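You operate a simulated robot arm through the tools that you are given. There is no shell and no other tool. Be economical: measure what you need, move in short steps, check, and stop when the job is done.

The job below is to be done with a simulated robot arm. You get a single attempt, and the scene is never put back.

TASK
Change over to the green filter pot and strip the blue one.
Fine: open the blue bleed handle until it stops spitting and leave it open; lid on the free patch, white cartridge in the round dish, DUTY tag under the green pot.

It is judged by the outcome, as a careful person would: the job done as asked, and still so three seconds after it is handed in. It fails if anything else is knocked over, pushed out of place, dropped, spilled or broken. Lids that push on must go on centred and level and be pressed home; caps that screw on are set level and turned clockwise until they are tight.

THE ROBOT
A 7-joint arm with a two-finger parallel gripper, fixed in place. Base frame: the origin is at the foot of the arm, x ahead of it, y to its left, z up. Lengths are in m, angles in rad, forces in N, time in s.
With the tool pointing down near the work surface it reaches from about 0.16 to 0.64 m from the base axis. Its first joint turns from -1.152 to 1.152 rad. Payload 1.57 kg.
Tool frame: the origin (TCP) lies between the finger pads and is the grasp point; the fingertips stand 0.03 m ahead of it; z points along the fingers, y is the line along which they close. The gripper opens to 0.11 m. The fingers are 0.024 m wide and 0.012 m thick; the gripper's body (0.048 by 0.112 m) begins 0.078 m behind the TCP.
Orientation is that of the tool frame in the base frame, as a unit quaternion [x, y, z, w]. With the fingers straight down and closing along the base's y, the tool's x points along the base's -x, its y along +y and its z along -z.

THE INTERFACE
- The arm moves only by the tool servo_tool. Its arguments are lists of equal length, an entry for each row: "delta_pos": the shift along the base's x, y, z in m, a list of three; "delta_rot": the turn, a rotation vector about the base's x, y, z in rad, a list of three; "hand": the finger opening in m, from 0 to 0.11. In form: {"delta_pos": [[x, y, z], ...], "delta_rot": [[rx, ry, rz], ...], "hand": [hand, ...]}. A call has 1 to 12 rows; each row shifts and turns the commanded pose from where the row before left it. A row lasts 0.2 s, in which the tool goes at most 0.05 m and 0.15 rad; a call with a longer step from one row to the next is refused whole, and so is a gripper value outside its range. A pose out of reach is approached as far as the arm can. The call stops where the force on the tool passes 90 N (or 10 N more than at its start, if that is more) or the arm is blocked; 0.2 s more then pass. Each finger travels about 0.108 m/s and halts on what it meets, pressing with about 42 N; the grip force reading is that of the motor and also rises with nothing between the fingers. The clock runs only during rows and for 0.2 s after the last one: add rows that do not move to give the fingers time. The reply holds the time, the measured pose of the TCP, the force on the tool along the base axes, the opening and the grip force, in the units named above and with some noise, and new pictures: "pictures" is both (left out), scene, wrist or none.
- Cameras (640 x 400 px; columns grow to the right, rows downward): "scene" is fixed at [0.1517, -0.3986, 1.3976]; the picture's right is [0.78, -0.62, 0.00], its down [-0.39, -0.49, -0.78] and it looks along [0.48, 0.61, -0.63] (base axes); focal length 237 px, centre (320, 200). "wrist" rides on the gripper at [-0.036, 0, -0.08] in the tool frame; the picture's right is [0.00, -1.00, 0.00], its down [0.97, 0.00, -0.24] and it looks along [0.24, 0.00, 0.97] (tool axes); focal length 218 px, centre (320, 200). There is no depth. A picture from a camera that has moved, and an enlarged one, comes with that camera's place and axes in the base frame and with its lens. The place of the scene camera against the robot may be out by one fixed shift of up to 0.025 m in any direction.
- enlarge(camera, box): a new picture of the part [left, top, right, bottom] of that camera's present view, enlarged. No time passes.
- close_job(): hands the job in; it is judged then, once.

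Go step by step. Nothing tells you positions but the pictures and the camera data: compare them with the known pose of the tool, close in by small moves and look again before you grip or let go. The budget is 120 turns and 150 pictures, counting those below and the enlarged ones. Unless the task says otherwise, let go and move clear before handing in, and close with one line.

The tools are called after "Call:" as a command line: name --argument value ..., lists and objects as JSON in quotes. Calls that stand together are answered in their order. servo_tool: Moves the arm, as the interface text tells. Its arguments: {"type":"object","properties":{"delta_pos":{"type":"array"},"delta_rot":{"type":"array"},"hand":{"type":"array"},"pictures":{"type":"string","enum":["both","scene","wrist","none"]}},"required":["delta_pos","delta_rot","hand"]} The other tools are called the same way: enlarge (camera, box) takes an enlarged picture of a part of a camera's view; close_job () hands the job in.

At the start:

```text
time_s: 0.0
ee_pos: [0.2938, 0.1758, 1.2272]
ee_rot: [0.0, 1.0, -0.001, 0.0]
contact_force: [-0.6, -0.5, -0.4]
opening: 0.11
grasp_force: 0.1
```

scene: 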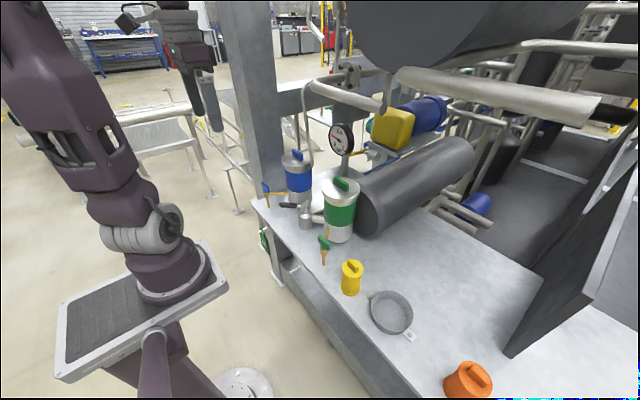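
wrist: 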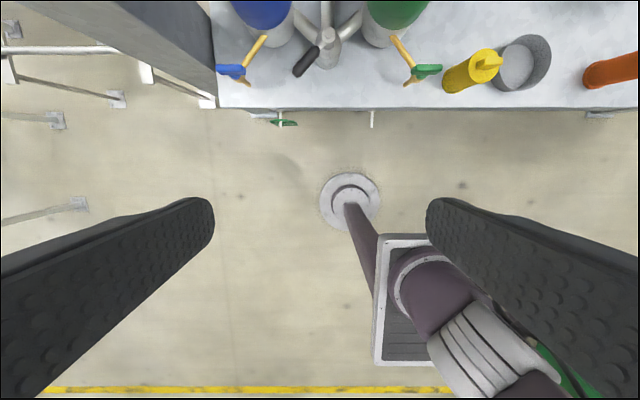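

I see a blue pot and a green pot on a bench, with a changeover lever between them, bleed handles, a yellow pot, a round dish and an orange item. I'll look closer first.

Call:
enlarge --camera "scene" --box '[240, 130, 400, 230]'

Call:
enlarge --camera "scene" --box '[240, 200, 560, 400]'

Call:
enlarge --camera "wrist" --box '[200, 0, 440, 150]'

```text
4.00 times, centred on (320, 180) of scene
camera zoom: at [0.1517, -0.3986, 1.3976], right [0.78, -0.62, 0.0], down [-0.39, -0.49, -0.78], along [0.48, 0.61, -0.63], focal length 947 px, centre (320, 280)
```

zoom: 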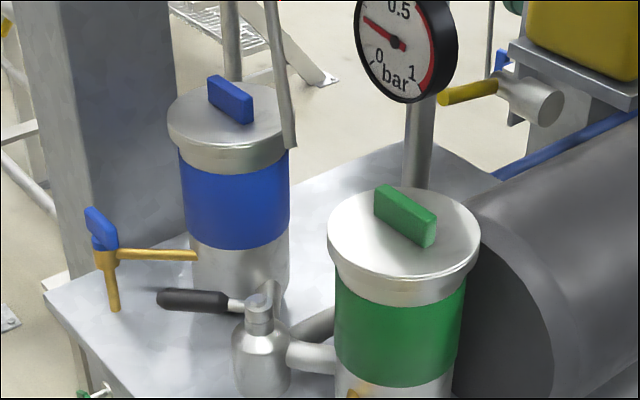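

```text
2.00 times, centred on (400, 300) of scene
camera zoom: at [0.1517, -0.3986, 1.3976], right [0.78, -0.62, 0.0], down [-0.39, -0.49, -0.78], along [0.48, 0.61, -0.63], focal length 474 px, centre (160, 0)
```

zoom: 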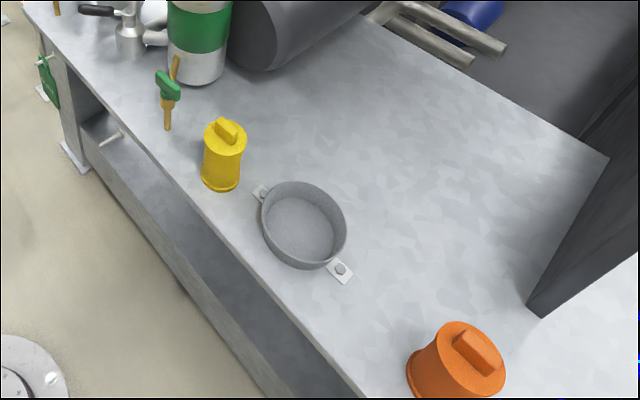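

```text
2.67 times, centred on (320, 75) of wrist
camera zoom: at [0.3291, 0.1761, 1.3067], right [0.0, -1.0, 0.0], down [-0.97, 0.0, 0.24], along [-0.24, 0.0, -0.97], focal length 582 px, centre (320, 533)
```

zoom: 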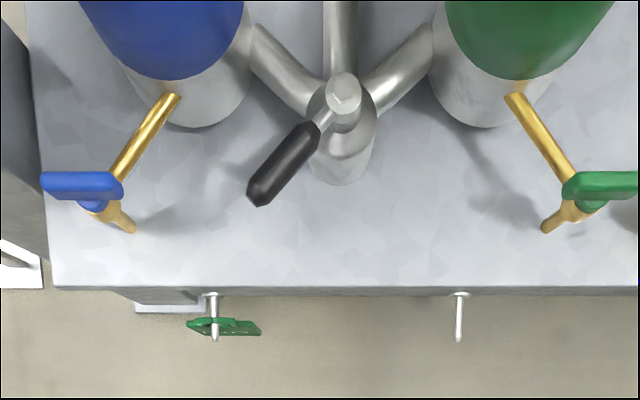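

I'll check heights with a second wrist viewpoint before measuring anything exactly.

Call:
servo_tool --delta_pos '[[0.02, -0.04, -0.01], [0.02, -0.04, -0.01], [0.02, -0.04, -0.01], [0.02, -0.04, -0.01], [0.02, -0.04, -0.01], [0, 0, 0], [0, 0, 0]]' --delta_rot '[[0, 0, 0], [0, 0, 0], [0, 0, 0], [0, 0, 0], [0, 0, 0], [0, 0, 0], [0, 0, 0]]' --hand '[0.11, 0.11, 0.11, 0.11, 0.11, 0.11, 0.11]'

```text
time_s: 1.6
ee_pos: [0.3932, -0.0254, 1.1775]
ee_rot: [0.0, 1.0, 0.0, 0.0]
contact_force: [-0.8, 0.0, -0.2]
opening: 0.1099
grasp_force: 0.0
camera wrist: at [0.4289, -0.025, 1.2568], right [0.0, -1.0, 0.0], down [-0.97, 0.0, 0.24], along [-0.24, 0.0, -0.97], focal length 218 px, centre (320, 200)
```

scene: 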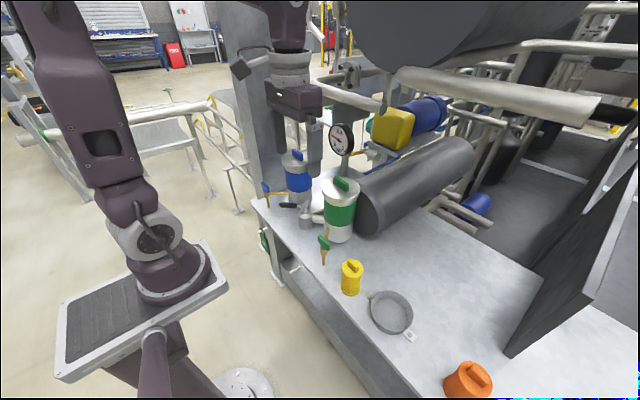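
wrist: 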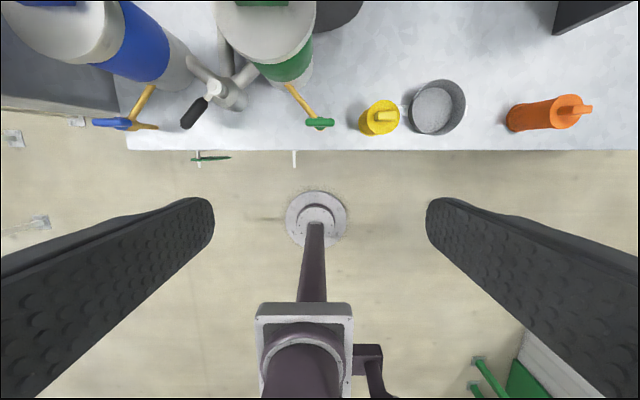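

Call:
enlarge --camera "wrist" --box '[80, 0, 360, 175]'

Call:
enlarge --camera "wrist" --box '[320, 0, 640, 200]'

Call:
enlarge --camera "scene" --box '[320, 200, 560, 350]'

```text
2.29 times, centred on (220, 88) of wrist
camera zoom: at [0.4289, -0.025, 1.2568], right [0.0, -1.0, 0.0], down [-0.97, 0.0, 0.24], along [-0.24, 0.0, -0.97], focal length 499 px, centre (549, 457)
```

zoom: 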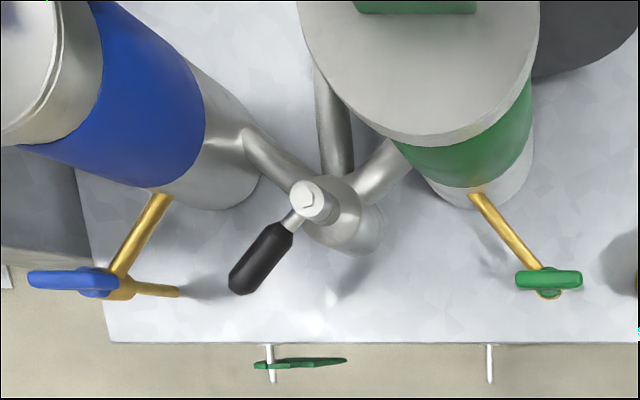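

```text
2.00 times, centred on (480, 100) of wrist
camera zoom: at [0.4289, -0.025, 1.2568], right [0.0, -1.0, 0.0], down [-0.97, 0.0, 0.24], along [-0.24, 0.0, -0.97], focal length 436 px, centre (0, 400)
```

zoom: 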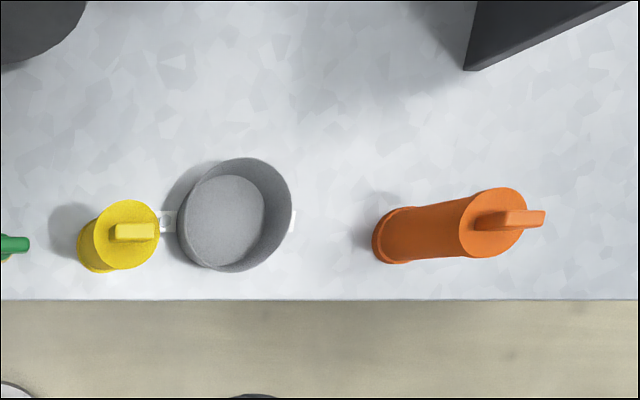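

```text
2.67 times, centred on (440, 275) of scene
camera zoom: at [0.1517, -0.3986, 1.3976], right [0.78, -0.62, 0.0], down [-0.39, -0.49, -0.78], along [0.48, 0.61, -0.63], focal length 631 px, centre (0, 0)
```

zoom: 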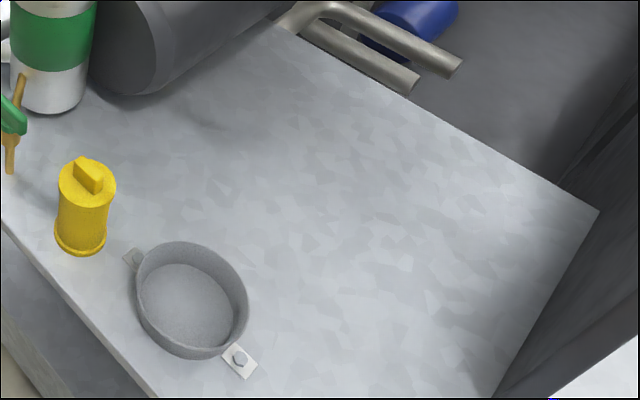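

The bench top measures about z 0.735. The selector lever runs from its pivot near (0.53, 0.16, 0.835) to a tip near (0.465, 0.218), so it points to the blue side. I'll close and tilt the gripper and move over beside the lever.

Call:
servo_tool --delta_pos '[[0.008, 0.037, -0.022], [0.008, 0.037, -0.022], [0.008, 0.037, -0.022], [0.008, 0.037, -0.022], [0.008, 0.037, -0.022], [0.008, 0.037, -0.022], [0.008, 0.037, -0.022], [0.008, 0.034, -0.022], [0, 0, 0]]' --delta_rot '[[0, -0.13, 0], [0, -0.13, 0], [0, -0.13, 0], [0, -0.13, 0], [0, 0, 0], [0, 0, 0], [0, 0, 0], [0, 0, 0], [0, 0, 0]]' --hand '[0.08, 0.06, 0.04, 0.02, 0.0, 0, 0, 0, 0]'

```text
time_s: 3.6
ee_pos: [0.4588, 0.2694, 0.9993]
ee_rot: [0.001, 0.966, -0.001, 0.258]
contact_force: [-0.9, 0.1, -0.3]
opening: 0.0
grasp_force: 21.5
camera wrist: at [0.4487, 0.2684, 1.0877], right [0.0, -1.0, 0.0], down [-0.96, 0.0, -0.27], along [0.27, 0.0, -0.96], focal length 218 px, centre (320, 200)
```

scene: 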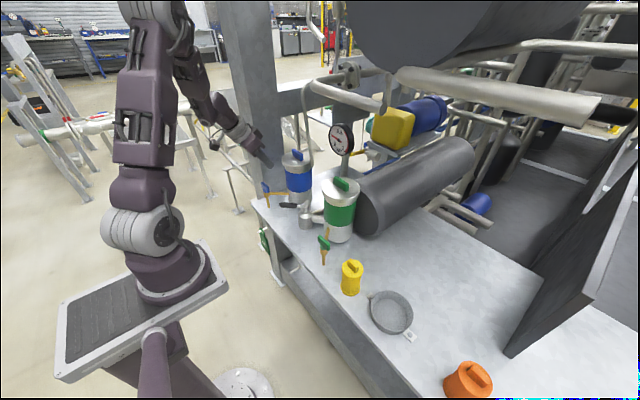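
wrist: 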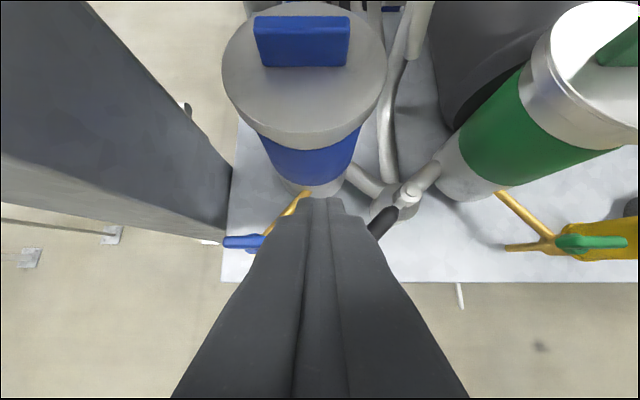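

Call:
servo_tool --delta_pos '[[0, 0, -0.04], [0, 0, -0.04], [0, 0, -0.04], [0, 0, -0.027], [0.02, -0.008, 0], [0.015, -0.008, 0], [0, 0, 0]]' --delta_rot '[[0, 0, 0], [0, 0, 0], [0, 0, 0], [0, 0, 0], [0, 0, 0], [0, 0, 0], [0, 0, 0]]' --hand '[0, 0, 0, 0, 0, 0, 0]'

Call:
enlarge --camera "scene" --box '[240, 130, 400, 230]'

```text
time_s: 5.2
ee_pos: [0.4937, 0.2549, 0.8547]
ee_rot: [0.0, 0.966, -0.001, 0.258]
contact_force: [0.3, 0.0, -0.3]
opening: 0.0002
grasp_force: 21.6
camera wrist: at [0.484, 0.2539, 0.9414], right [0.0, -1.0, 0.0], down [-0.96, 0.0, -0.27], along [0.27, 0.0, -0.96], focal length 218 px, centre (320, 200)
```

scene: 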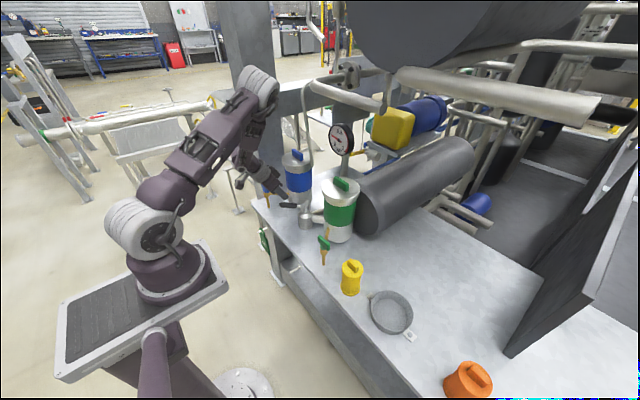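
wrist: 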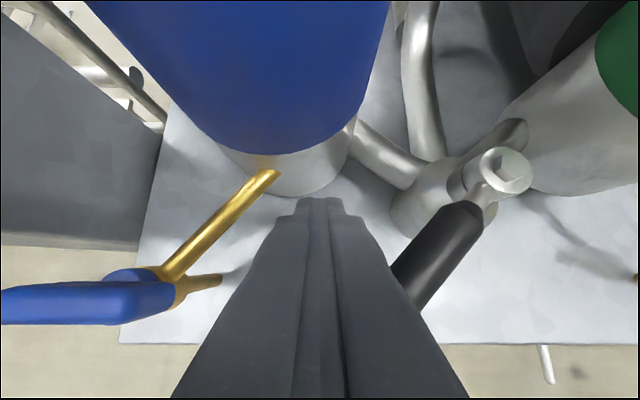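

```text
4.00 times, centred on (320, 180) of scene
camera zoom: at [0.1517, -0.3986, 1.3976], right [0.78, -0.62, 0.0], down [-0.39, -0.49, -0.78], along [0.48, 0.61, -0.63], focal length 947 px, centre (320, 280)
```

zoom: 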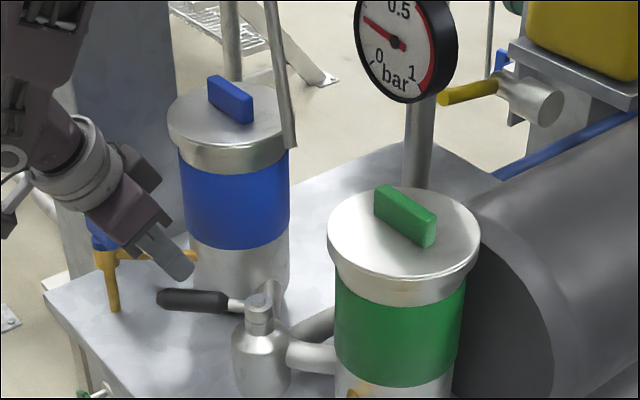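

Call:
servo_tool --delta_pos '[[-0.012, -0.026, -0.004], [-0.012, -0.011, 0], [-0.011, -0.01, 0], [-0.007, -0.013, 0], [-0.007, -0.012, 0], [-0.002, -0.015, 0], [-0.002, -0.014, 0], [0, 0, 0]]' --delta_rot '[[0, 0, 0], [0, 0, 0], [0, 0, 0], [0, 0, 0], [0, 0, 0], [0, 0, 0], [0, 0, 0], [0, 0, 0]]' --hand '[0, 0, 0, 0, 0, 0, 0, 0]' --pictures "wrist"

```text
time_s: 7.0
ee_pos: [0.4402, 0.1532, 0.8492]
ee_rot: [0.0, 0.966, 0.0, 0.257]
contact_force: [0.2, 3.1, -1.8]
opening: 0.0
grasp_force: 21.7
camera wrist: at [0.4305, 0.1527, 0.9368], right [0.0, -1.0, 0.0], down [-0.96, 0.0, -0.27], along [0.27, 0.0, -0.96], focal length 218 px, centre (320, 200)
```

wrist: 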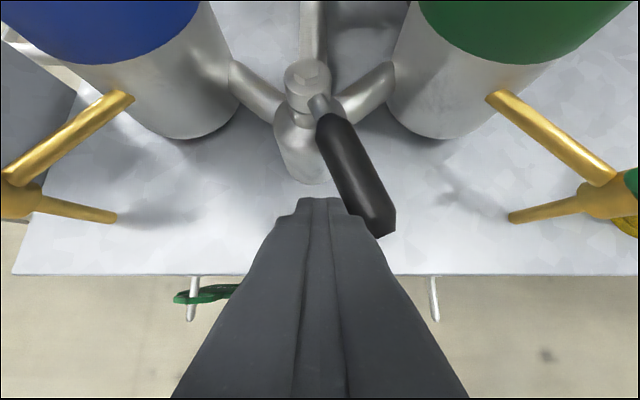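

The lever is swinging towards green, so I'll keep going to its stop.

Call:
servo_tool --delta_pos '[[0.002, -0.013, 0], [0.003, -0.012, 0], [0.006, -0.01, 0], [0.008, -0.009, 0], [0.008, -0.008, 0], [0, 0, 0]]' --delta_rot '[[0, 0, 0], [0, 0, 0], [0, 0, 0], [0, 0, 0], [0, 0, 0], [0, 0, 0]]' --hand '[0, 0, 0, 0, 0, 0]'

Call:
enlarge --camera "scene" --box '[240, 130, 400, 230]'

```text
time_s: 8.0
ee_pos: [0.4487, 0.1234, 0.8507]
ee_rot: [-0.016, 0.969, 0.017, 0.244]
contact_force: [-6.2, 8.5, -4.0]
opening: 0.0
grasp_force: 20.8
stopped in row 5: the force on the tool passed its limit (the readings are from after the stop); the commanded pose is now the measured one
camera wrist: at [0.4403, 0.1196, 0.9369], right [0.04, -1.0, -0.02], down [-0.97, -0.03, -0.25], along [0.25, 0.03, -0.97], focal length 218 px, centre (320, 200)
```

scene: 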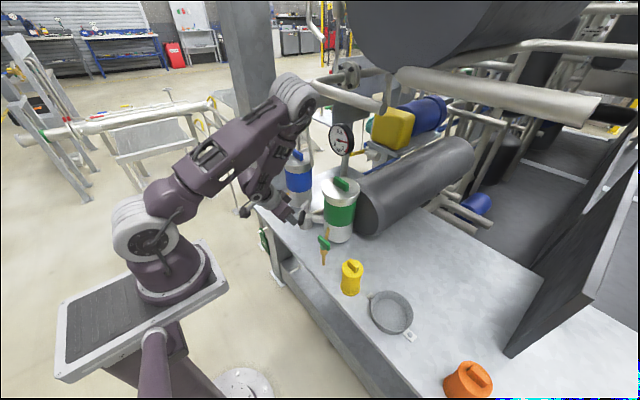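
wrist: 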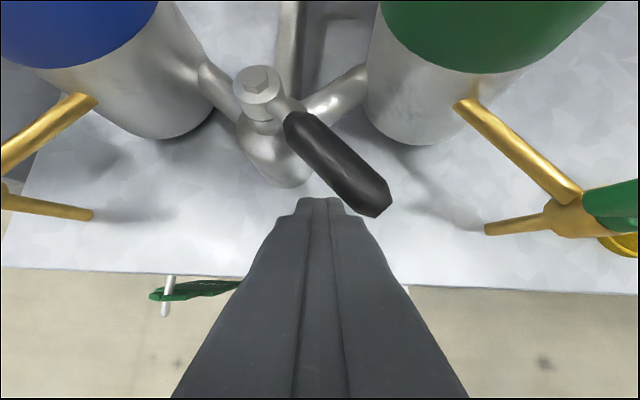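

```text
4.00 times, centred on (320, 180) of scene
camera zoom: at [0.1516, -0.3984, 1.3976], right [0.78, -0.62, 0.0], down [-0.39, -0.49, -0.78], along [0.48, 0.61, -0.63], focal length 947 px, centre (320, 280)
```

zoom: 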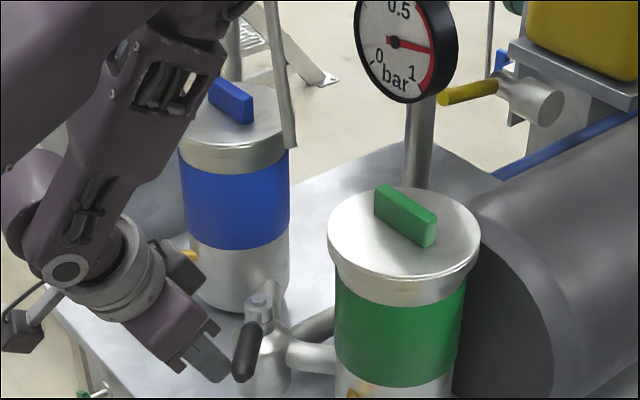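

The lever hit its stop at about 45° on the green side. I'll back away and re-check the gauge.

Call:
servo_tool --delta_pos '[[-0.01, 0.02, 0], [-0.01, 0.03, 0.02], [-0.01, 0.03, 0.04], [0, 0.02, 0.04], [0, 0, 0.04], [0, 0, 0]]' --delta_rot '[[0, 0, 0], [0, 0, 0], [0, 0, 0], [0, 0, 0], [0, 0, 0], [0, 0, 0]]' --hand '[0, 0, 0, 0, 0, 0]'

Call:
enlarge --camera "scene" --box '[240, 130, 400, 230]'

Call:
enlarge --camera "wrist" --box '[160, 50, 640, 350]'

```text
refused: row 3 steps farther than a row can; nothing moved
```

```text
4.00 times, centred on (320, 180) of scene
camera zoom: at [0.1516, -0.3984, 1.3976], right [0.78, -0.62, 0.0], down [-0.39, -0.49, -0.78], along [0.48, 0.61, -0.63], focal length 947 px, centre (320, 280)
```

zoom: 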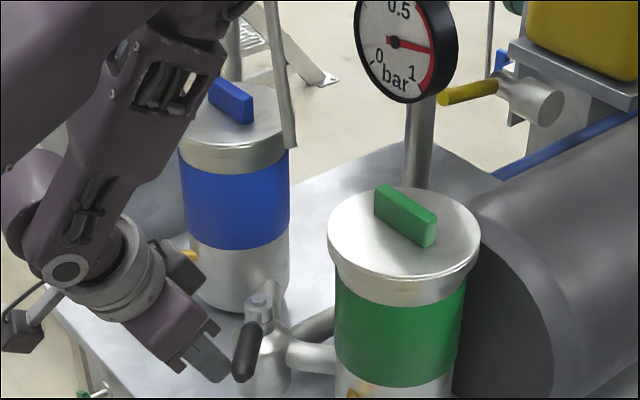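

```text
1.33 times, centred on (400, 200) of wrist
camera zoom: at [0.4403, 0.1196, 0.9369], right [0.04, -1.0, -0.02], down [-0.97, -0.03, -0.25], along [0.25, 0.03, -0.97], focal length 291 px, centre (213, 200)
```

zoom: 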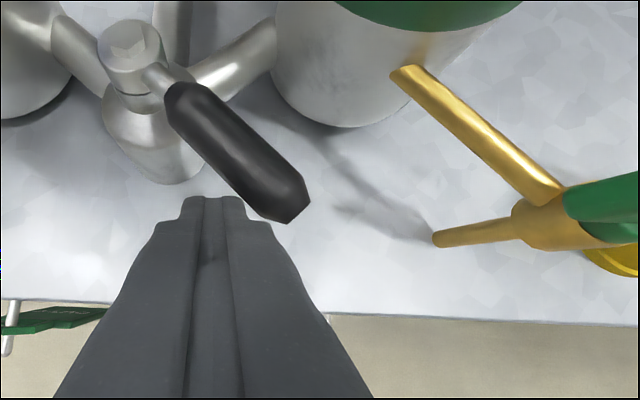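

Call:
servo_tool --delta_pos '[[-0.01, 0.02, 0], [-0.01, 0.025, 0.02], [0.0, 0.02, 0.04], [0, 0.02, 0.04], [0, 0.02, 0.04], [0, 0.0, 0.01], [0, 0, 0], [0, 0, 0], [0, 0, 0], [0, 0, 0], [0, 0, 0], [0, 0, 0]]' --delta_rot '[[0, 0, 0], [0, 0, 0], [0, 0.12, 0], [0, 0.13, 0], [0, 0.13, 0], [0, 0.112, 0], [0, 0, -0.15], [0, 0, -0.15], [0, 0, -0.15], [0, 0, -0.15], [0, 0, -0.15], [0, 0, -0.15]]' --hand '[0, 0, 0, 0, 0, 0.02, 0.04, 0.06, 0.06, 0.06, 0.06, 0.06]'

Call:
enlarge --camera "scene" --box '[240, 130, 400, 230]'

```text
time_s: 10.6
ee_pos: [0.4285, 0.2256, 0.9996]
ee_rot: [0.426, 0.904, 0.015, 0.012]
contact_force: [0.4, 0.5, -0.4]
opening: 0.06
grasp_force: 0.1
camera wrist: at [0.4485, 0.1966, 1.08], right [-0.77, -0.64, -0.04], down [-0.63, 0.75, 0.23], along [-0.12, 0.2, -0.97], focal length 218 px, centre (320, 200)
```

scene: 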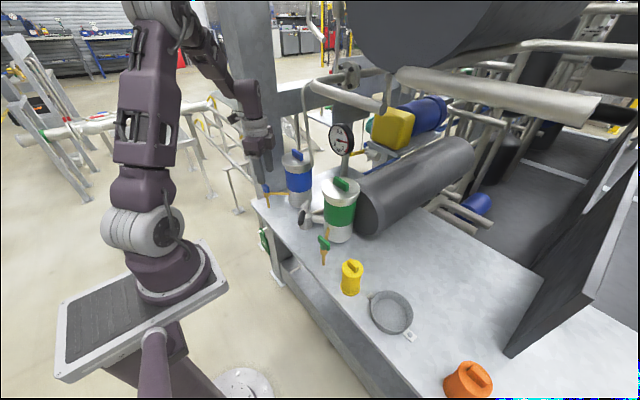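
wrist: 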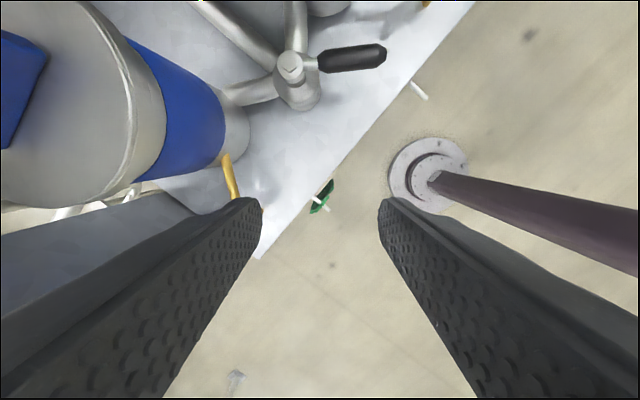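

```text
4.00 times, centred on (320, 180) of scene
camera zoom: at [0.1517, -0.3986, 1.3976], right [0.78, -0.62, 0.0], down [-0.39, -0.49, -0.78], along [0.48, 0.61, -0.63], focal length 947 px, centre (320, 280)
```

zoom: 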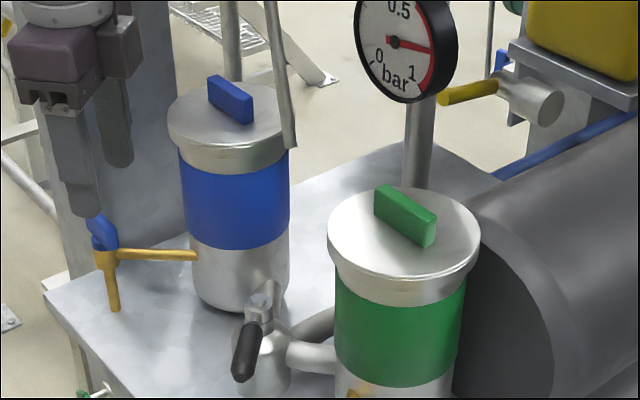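

The selector is fully across. Next is the blue bleed handle, so I'll square up the tool above it.

Call:
servo_tool --delta_pos '[[0.008, 0.024, 0], [0.008, 0.024, 0], [0.008, 0.024, 0], [0.008, 0.024, 0], [0.0075, 0.0224, 0], [0, 0, -0.03], [0, 0, -0.02], [0, 0, 0]]' --delta_rot '[[0, 0, -0.138], [0, 0, -0.138], [0, 0, -0.138], [0, 0, -0.138], [0, 0, -0.138], [-0.0169, 0.0345, 0], [0, 0, 0], [0, 0, 0]]' --hand '[0.06, 0.06, 0.06, 0.06, 0.06, 0.06, 0.06, 0.06]'

Call:
enlarge --camera "scene" --box '[240, 130, 400, 230]'

```text
time_s: 12.4
ee_pos: [0.4658, 0.3459, 0.9501]
ee_rot: [0.705, 0.709, -0.008, 0.009]
contact_force: [-23.7, 4.7, 12.9]
opening: 0.0598
grasp_force: 0.0
camera wrist: at [0.4654, 0.3115, 1.0313], right [-1.0, -0.01, 0.0], down [-0.01, 0.98, 0.22], along [0.0, 0.22, -0.98], focal length 218 px, centre (320, 200)
```

scene: 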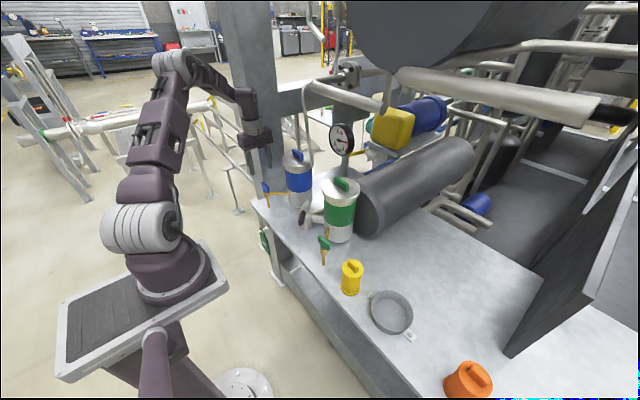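
wrist: 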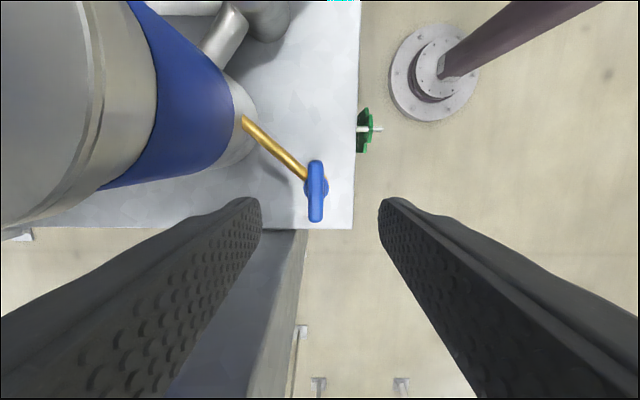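

```text
4.00 times, centred on (320, 180) of scene
camera zoom: at [0.1508, -0.3986, 1.3977], right [0.78, -0.62, 0.0], down [-0.39, -0.49, -0.78], along [0.48, 0.61, -0.63], focal length 947 px, centre (320, 280)
```

zoom: 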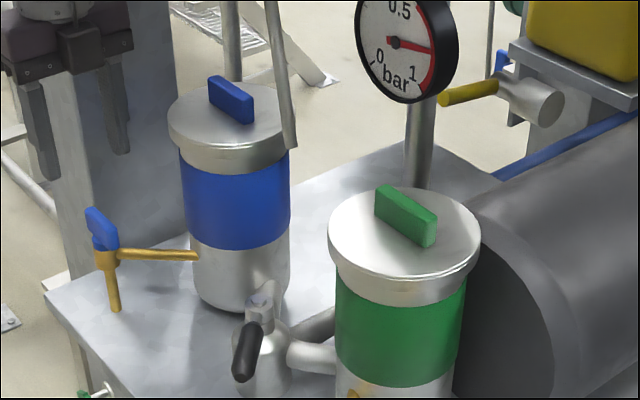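

The tool is touching something, probably the column beside the pot, because the force is -24 N in x. I'll back off towards the robot.

Call:
servo_tool --delta_pos '[[-0.01, 0, 0], [-0.02, -0.005, 0], [-0.03, -0.02, 0], [0, 0, 0]]' --delta_rot '[[0, 0, 0], [0, 0, 0], [0, 0, 0], [0, 0, 0]]' --hand '[0.06, 0.06, 0.06, 0.03]' --pictures "wrist"

```text
time_s: 13.4
ee_pos: [0.4089, 0.3184, 0.9507]
ee_rot: [0.706, 0.708, -0.008, 0.009]
contact_force: [1.1, 0.9, 0.1]
opening: 0.03
grasp_force: 0.0
camera wrist: at [0.4073, 0.2849, 1.0315], right [-1.0, 0.0, 0.0], down [0.0, 0.98, 0.22], along [0.0, 0.22, -0.98], focal length 218 px, centre (320, 200)
```

wrist: 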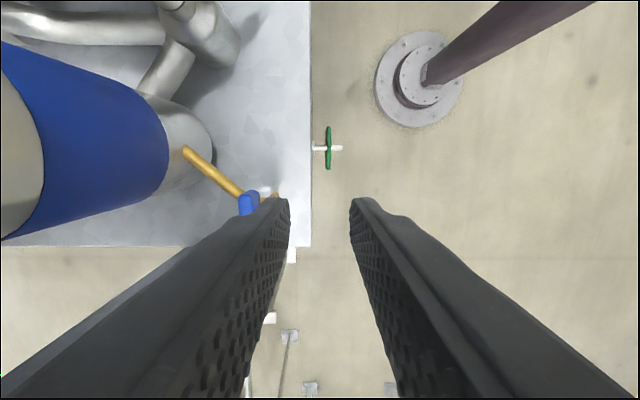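

Grasping here would put the body against the column. Instead I'll push the handle with closed, tilted fingers from the robot side, so I'm turning the tool back first.

Call:
servo_tool --delta_pos '[[-0.01, 0, 0], [0, 0, 0], [0, 0, 0], [0, 0, 0], [0, 0, 0], [0, 0, 0], [0, 0, 0], [0, 0, 0], [0, 0, 0], [0, 0, 0], [0, 0, 0], [0, 0, 0]]' --delta_rot '[[0, 0, 0.1428], [0, 0, 0.1428], [0, 0, 0.1428], [0, 0, 0.1428], [0, 0, 0.1428], [0, 0, 0.1428], [0, 0, 0.1428], [0, 0, 0.1428], [0, 0, 0.1428], [0, 0, 0.1428], [0, 0, 0.1428], [0, 0, 0]]' --hand '[0, 0, 0, 0, 0, 0, 0, 0, 0, 0, 0, 0]' --pictures "none"

Call:
servo_tool --delta_pos '[[0.005, 0, -0.02], [0.005, 0, -0.02], [0.005, 0, -0.02], [0.005, 0, -0.01], [0, 0, 0]]' --delta_rot '[[0, -0.13, 0], [0, -0.13, 0], [0, -0.13, 0], [0, -0.13, 0], [0, 0, 0]]' --hand '[0, 0, 0, 0, 0]'

Call:
enlarge --camera "scene" --box '[240, 150, 320, 200]'

```text
time_s: 16.0
ee_pos: [0.3984, 0.3195, 0.9499]
ee_rot: [-0.002, 1.0, 0.001, 0.012]
contact_force: [1.0, -0.3, -0.2]
opening: 0.0001
grasp_force: 21.0
```

```text
time_s: 17.2
ee_pos: [0.4268, 0.315, 0.8994]
ee_rot: [0.002, 0.972, -0.014, 0.235]
contact_force: [0.4, 0.2, -0.5]
opening: 0.0002
grasp_force: 21.1
out of reach, approached as far as the arm can: row 3, 4
camera wrist: at [0.4205, 0.3176, 0.9871], right [-0.01, -1.0, 0.03], down [-0.97, 0.01, -0.23], along [0.23, -0.03, -0.97], focal length 218 px, centre (320, 200)
```

scene: 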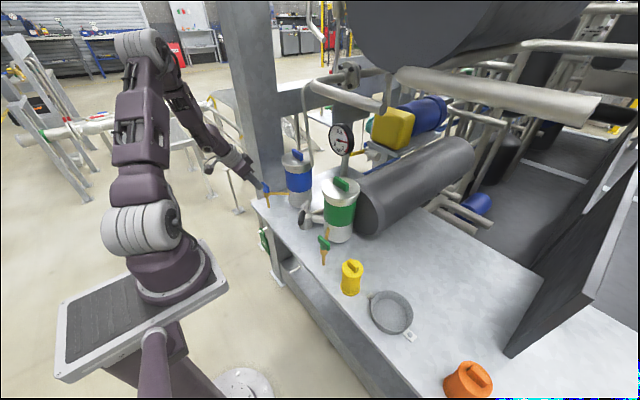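
wrist: 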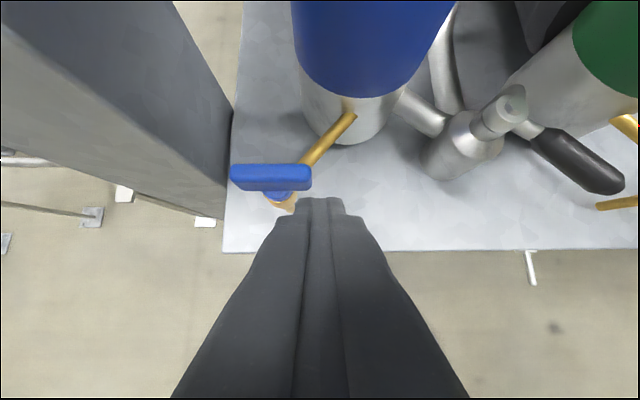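

```text
8.00 times, centred on (280, 175) of scene
camera zoom: at [0.1517, -0.3986, 1.3976], right [0.78, -0.62, 0.0], down [-0.39, -0.49, -0.78], along [0.48, 0.61, -0.63], focal length 1894 px, centre (640, 400)
```

zoom: 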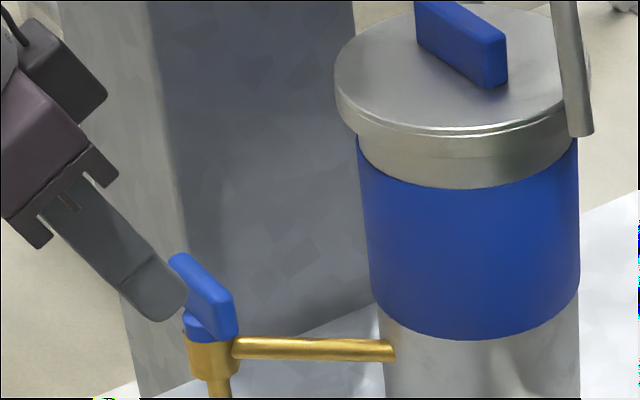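

Call:
servo_tool --delta_pos '[[-0.01, 0.006, -0.014], [0, 0, -0.014], [0, 0, 0]]' --delta_rot '[[0, 0, 0], [0, 0, 0], [0, 0, 0]]' --hand '[0, 0, 0]' --pictures "wrist"

Call:
enlarge --camera "scene" --box '[240, 150, 320, 200]'

```text
time_s: 18.0
ee_pos: [0.4164, 0.3218, 0.8715]
ee_rot: [0.003, 0.972, -0.014, 0.234]
contact_force: [-0.4, -0.8, -0.1]
opening: 0.0
grasp_force: 21.4
camera wrist: at [0.4106, 0.3238, 0.9589], right [-0.01, -1.0, 0.03], down [-0.97, 0.01, -0.23], along [0.23, -0.03, -0.97], focal length 218 px, centre (320, 200)
```

wrist: 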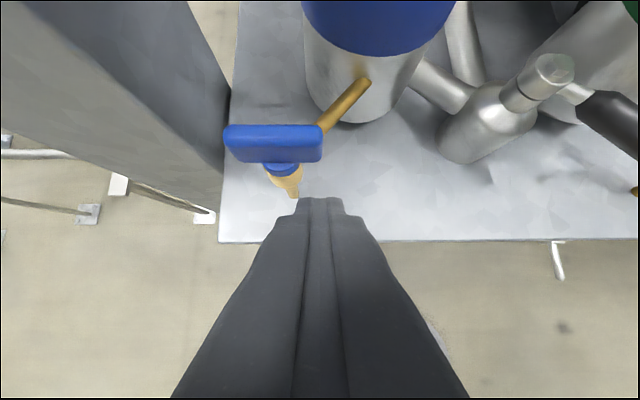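

```text
8.00 times, centred on (280, 175) of scene
camera zoom: at [0.1517, -0.3986, 1.3976], right [0.78, -0.62, 0.0], down [-0.39, -0.49, -0.78], along [0.48, 0.61, -0.63], focal length 1894 px, centre (640, 400)
```

zoom: 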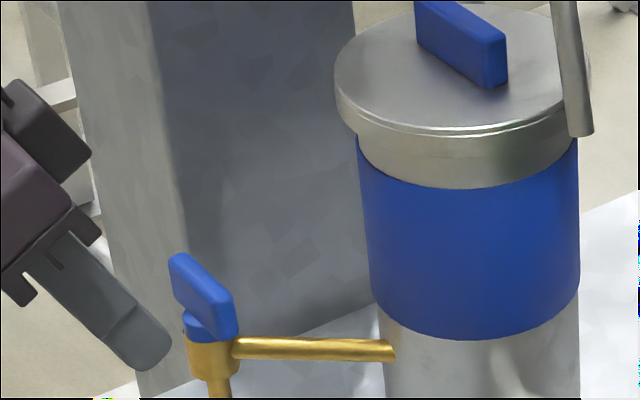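

Call:
servo_tool --delta_pos '[[0.006, 0, 0.006], [0.01, -0.001, 0], [0.008, -0.003, 0], [0.008, -0.002, 0], [0.007, 0, 0], [0, 0, 0]]' --delta_rot '[[0, 0, 0], [0, 0, 0], [0, 0, 0], [0, 0, 0], [0, 0, 0], [0, 0, 0]]' --hand '[0, 0, 0, 0, 0, 0]' --pictures "wrist"

Call:
enlarge --camera "scene" --box '[240, 150, 320, 200]'

```text
time_s: 19.4
ee_pos: [0.4549, 0.315, 0.8782]
ee_rot: [0.004, 0.972, -0.015, 0.236]
contact_force: [-2.2, -1.4, 1.1]
opening: 0.0003
grasp_force: 21.4
camera wrist: at [0.4495, 0.3175, 0.9654], right [-0.01, -1.0, 0.03], down [-0.97, 0.01, -0.23], along [0.23, -0.03, -0.97], focal length 218 px, centre (320, 200)
```

wrist: 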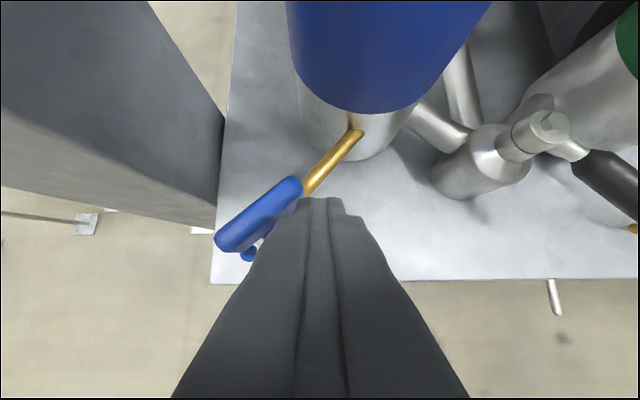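

```text
8.00 times, centred on (280, 175) of scene
camera zoom: at [0.1517, -0.3987, 1.3976], right [0.78, -0.62, 0.0], down [-0.39, -0.49, -0.78], along [0.48, 0.61, -0.63], focal length 1894 px, centre (640, 400)
```

zoom: 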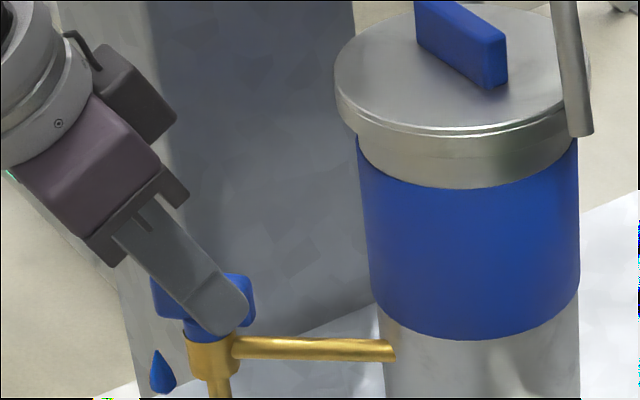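

The handle is turning and a blue drop is spitting out, so it is opening. I'll continue the turn.

Call:
servo_tool --delta_pos '[[0.006, 0.002, 0], [0.006, 0.004, 0], [0.005, 0.005, 0], [0.003, 0.005, 0], [0, 0, 0]]' --delta_rot '[[0, 0, 0], [0, 0, 0], [0, 0, 0], [0, 0, 0], [0, 0, 0]]' --hand '[0, 0, 0, 0, 0]' --pictures "wrist"

Call:
enlarge --camera "scene" --box '[240, 130, 400, 230]'

```text
time_s: 20.6
ee_pos: [0.4739, 0.3293, 0.8765]
ee_rot: [0.004, 0.972, -0.017, 0.234]
contact_force: [-19.2, -30.2, 11.0]
opening: 0.0001
grasp_force: 21.2
camera wrist: at [0.4688, 0.3315, 0.9642], right [-0.02, -1.0, 0.03], down [-0.97, 0.01, -0.23], along [0.23, -0.03, -0.97], focal length 218 px, centre (320, 200)
```

wrist: 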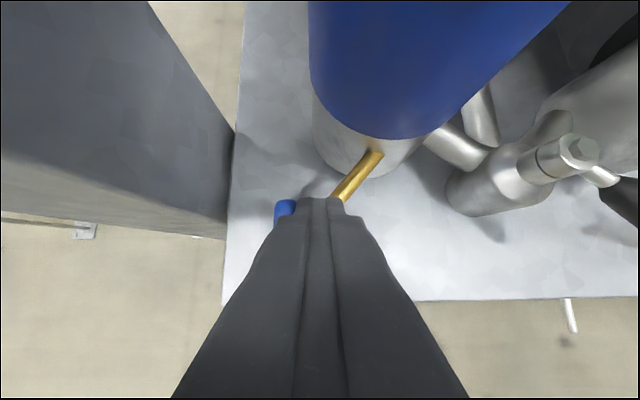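

```text
4.00 times, centred on (320, 180) of scene
camera zoom: at [0.1511, -0.3995, 1.3974], right [0.78, -0.62, 0.0], down [-0.39, -0.49, -0.78], along [0.48, 0.61, -0.63], focal length 947 px, centre (320, 280)
```

zoom: 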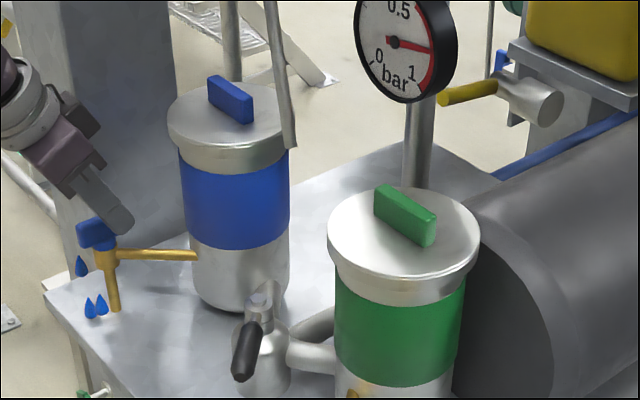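

The handle is about 90° round and spitting harder. I'll ease off clear and wait for it to stop.

Call:
servo_tool --delta_pos '[[-0.003, -0.012, 0], [-0.01, -0.012, 0.01], [-0.02, -0.005, 0.03], [-0.02, -0.02, 0.04], [0, -0.02, 0.04], [0, 0, 0], [0, 0, 0], [0, 0, 0], [0, 0, 0], [0, 0, 0], [0, 0, 0], [0, 0, 0]]' --delta_rot '[[0, 0, 0], [0, 0, 0], [0, 0, 0], [0, 0, 0], [0, 0, 0], [0, 0, 0], [0, 0, 0], [0, 0, 0], [0, 0, 0], [0, 0, 0], [0, 0, 0], [0, 0, 0]]' --hand '[0, 0, 0, 0, 0, 0, 0, 0, 0, 0, 0, 0]' --pictures "wrist"

Call:
enlarge --camera "scene" --box '[240, 130, 400, 230]'

```text
time_s: 23.2
ee_pos: [0.4235, 0.2622, 0.9985]
ee_rot: [0.002, 0.972, -0.014, 0.235]
contact_force: [-0.5, 0.5, -0.4]
opening: 0.0
grasp_force: 21.0
camera wrist: at [0.4177, 0.2642, 1.0854], right [-0.01, -1.0, 0.03], down [-0.97, 0.01, -0.23], along [0.23, -0.03, -0.97], focal length 218 px, centre (320, 200)
```

wrist: 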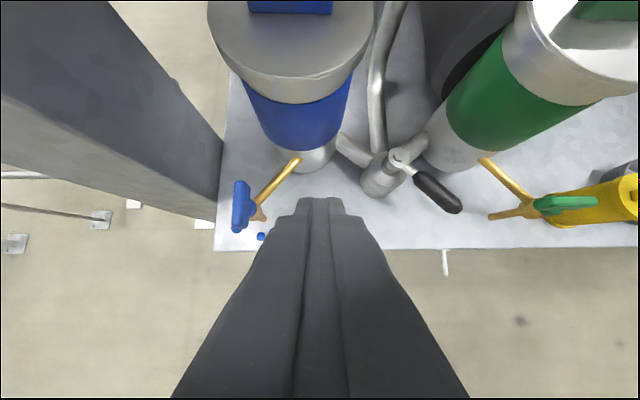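

```text
4.00 times, centred on (320, 180) of scene
camera zoom: at [0.1517, -0.3986, 1.3976], right [0.78, -0.62, 0.0], down [-0.39, -0.49, -0.78], along [0.48, 0.61, -0.63], focal length 947 px, centre (320, 280)
```

zoom: 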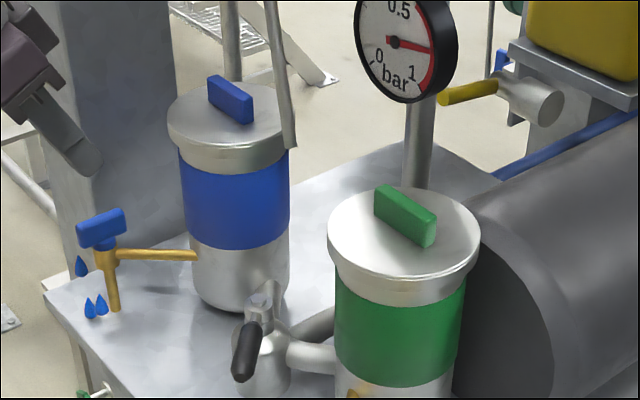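

Still spitting with the handle fully across, so I'll wait.

Call:
servo_tool --delta_pos '[[0, 0, 0], [0, 0, 0], [0, 0, 0], [0, 0, 0], [0, 0, 0], [0, 0, 0], [0, 0, 0], [0, 0, 0], [0, 0, 0], [0, 0, 0], [0, 0, 0], [0, 0, 0]]' --delta_rot '[[0, 0.13, 0], [0, 0.13, 0], [0, 0.13, 0], [0, 0.083, 0], [0, 0, 0], [0, 0, 0], [0, 0, 0], [0, 0, 0], [0, 0, 0], [0, 0, 0], [0, 0, 0], [0, 0, 0]]' --hand '[0, 0, 0, 0, 0, 0, 0, 0, 0, 0, 0, 0]' --pictures "none"

Call:
enlarge --camera "scene" --box '[240, 130, 400, 230]'

```text
time_s: 25.8
ee_pos: [0.4219, 0.2622, 0.9982]
ee_rot: [-0.001, 1.0, -0.013, 0.001]
contact_force: [-0.4, 0.5, 0.1]
opening: 0.0
grasp_force: 22.1
```

```text
4.00 times, centred on (320, 180) of scene
camera zoom: at [0.1517, -0.3986, 1.3976], right [0.78, -0.62, 0.0], down [-0.39, -0.49, -0.78], along [0.48, 0.61, -0.63], focal length 947 px, centre (320, 280)
```

zoom: 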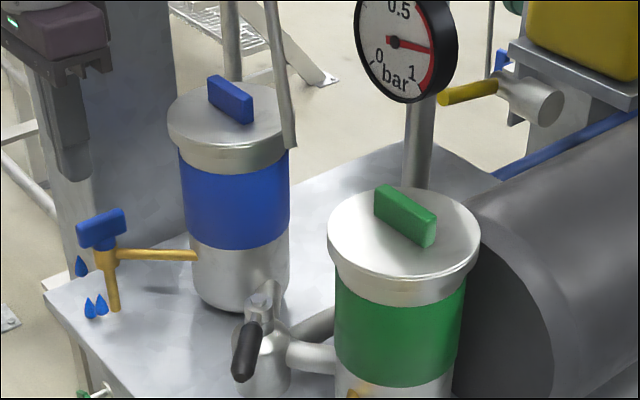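

Call:
servo_tool --delta_pos '[[0, 0, 0], [0, 0, 0], [0, 0, 0], [0, 0, 0], [0, 0, 0], [0, 0, 0], [0, 0, 0], [0, 0, 0], [0, 0, 0], [0, 0, 0], [0, 0, 0], [0, 0, 0]]' --delta_rot '[[0, 0, 0], [0, 0, 0], [0, 0, 0], [0, 0, 0], [0, 0, 0], [0, 0, 0], [0, 0, 0], [0, 0, 0], [0, 0, 0], [0, 0, 0], [0, 0, 0], [0, 0, 0]]' --hand '[0, 0, 0, 0, 0, 0, 0, 0, 0, 0, 0, 0]' --pictures "none"

Call:
enlarge --camera "scene" --box '[256, 170, 352, 230]'

Call:
enlarge --camera "scene" --box '[310, 105, 390, 155]'

```text
time_s: 28.4
ee_pos: [0.4216, 0.2628, 0.9975]
ee_rot: [-0.001, 1.0, -0.014, 0.001]
contact_force: [0.0, -0.5, -0.2]
opening: 0.0
grasp_force: 21.7
```

```text
6.67 times, centred on (304, 200) of scene
camera zoom: at [0.1517, -0.3986, 1.3976], right [0.78, -0.62, 0.0], down [-0.39, -0.49, -0.78], along [0.48, 0.61, -0.63], focal length 1578 px, centre (427, 200)
```

zoom: 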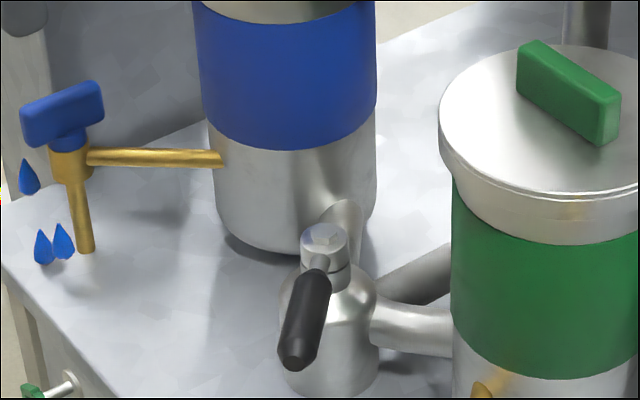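

```text
8.00 times, centred on (350, 130) of scene
camera zoom: at [0.1517, -0.3986, 1.3976], right [0.78, -0.62, 0.0], down [-0.39, -0.49, -0.78], along [0.48, 0.61, -0.63], focal length 1894 px, centre (80, 760)
```

zoom: 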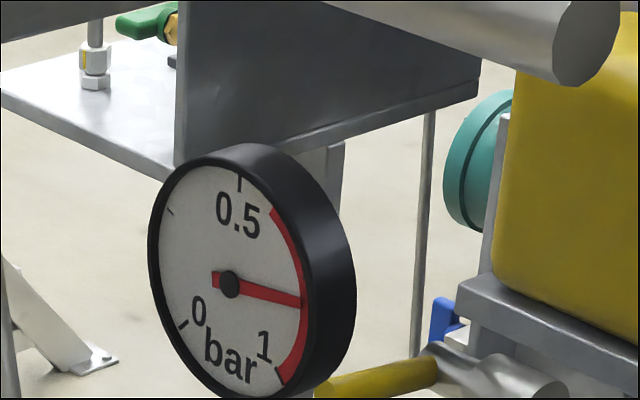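

The gauge is in the red and the spitting continues, so the changeover may not be quite home. I'll go back to the lever and press it on further while watching the gauge.

Call:
servo_tool --delta_pos '[[0.004, -0.03, -0.02], [0.004, -0.03, -0.02], [0, -0.03, -0.01], [0, 0, -0.04], [0, 0, -0.04], [0, 0, -0.01], [0, 0, 0]]' --delta_rot '[[0, 0, 0], [0, 0, 0], [0, 0, 0], [0, 0, 0], [0, 0, 0], [0, 0, 0], [0, 0, 0]]' --hand '[0, 0, 0, 0, 0, 0, 0]' --pictures "wrist"

```text
time_s: 30.0
ee_pos: [0.4296, 0.1727, 0.856]
ee_rot: [-0.002, 1.0, -0.014, 0.001]
contact_force: [0.7, 0.1, 0.3]
opening: 0.0
grasp_force: 21.4
camera wrist: at [0.4638, 0.1753, 0.9368], right [0.0, -1.0, 0.03], down [-0.97, 0.01, 0.24], along [-0.24, -0.03, -0.97], focal length 218 px, centre (320, 200)
```

wrist: 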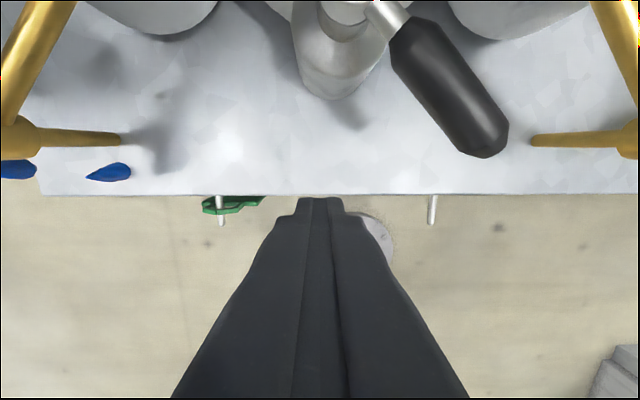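

Call:
servo_tool --delta_pos '[[0.012, -0.022, 0], [0.01, -0.02, 0], [0.006, -0.007, 0], [0.006, -0.007, 0], [0.006, -0.007, 0], [0.006, -0.006, 0], [0.006, -0.005, 0]]' --delta_rot '[[0, 0, 0], [0, 0, 0], [0, 0, 0], [0, 0, 0], [0, 0, 0], [0, 0, 0], [0, 0, 0]]' --hand '[0, 0, 0, 0, 0, 0, 0]' --pictures "wrist"

Call:
enlarge --camera "scene" --box '[240, 130, 400, 230]'

```text
time_s: 31.2
ee_pos: [0.4566, 0.124, 0.8559]
ee_rot: [-0.008, 1.0, -0.009, -0.007]
contact_force: [-15.5, 12.5, 9.4]
opening: 0.0001
grasp_force: 21.1
stopped in row 5: the force on the tool passed its limit (the readings are from after the stop); the commanded pose is now the measured one
camera wrist: at [0.4939, 0.1252, 0.9361], right [0.02, -1.0, 0.02], down [-0.97, -0.01, 0.25], along [-0.25, -0.02, -0.97], focal length 218 px, centre (320, 200)
```

wrist: 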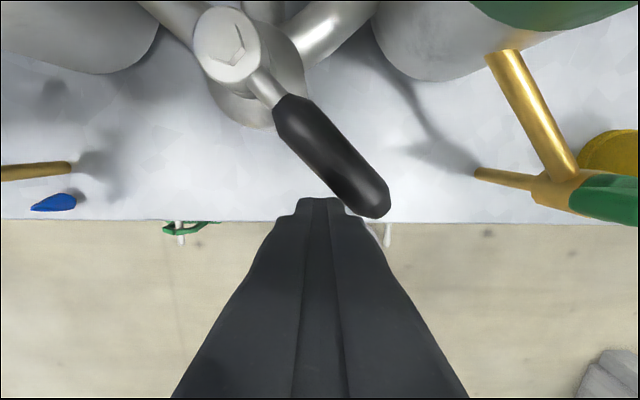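

```text
4.00 times, centred on (320, 180) of scene
camera zoom: at [0.1512, -0.3984, 1.3977], right [0.78, -0.62, 0.0], down [-0.39, -0.49, -0.78], along [0.48, 0.61, -0.63], focal length 947 px, centre (320, 280)
```

zoom: 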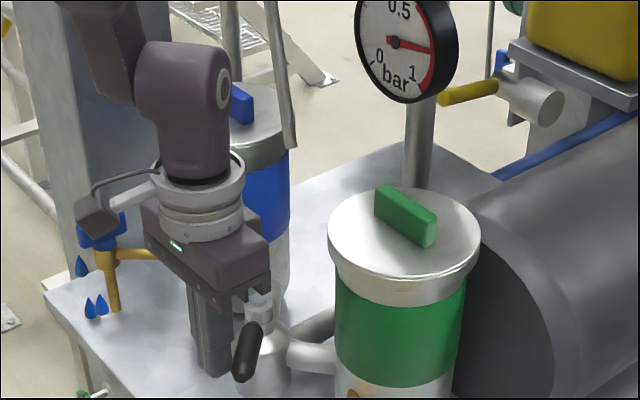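

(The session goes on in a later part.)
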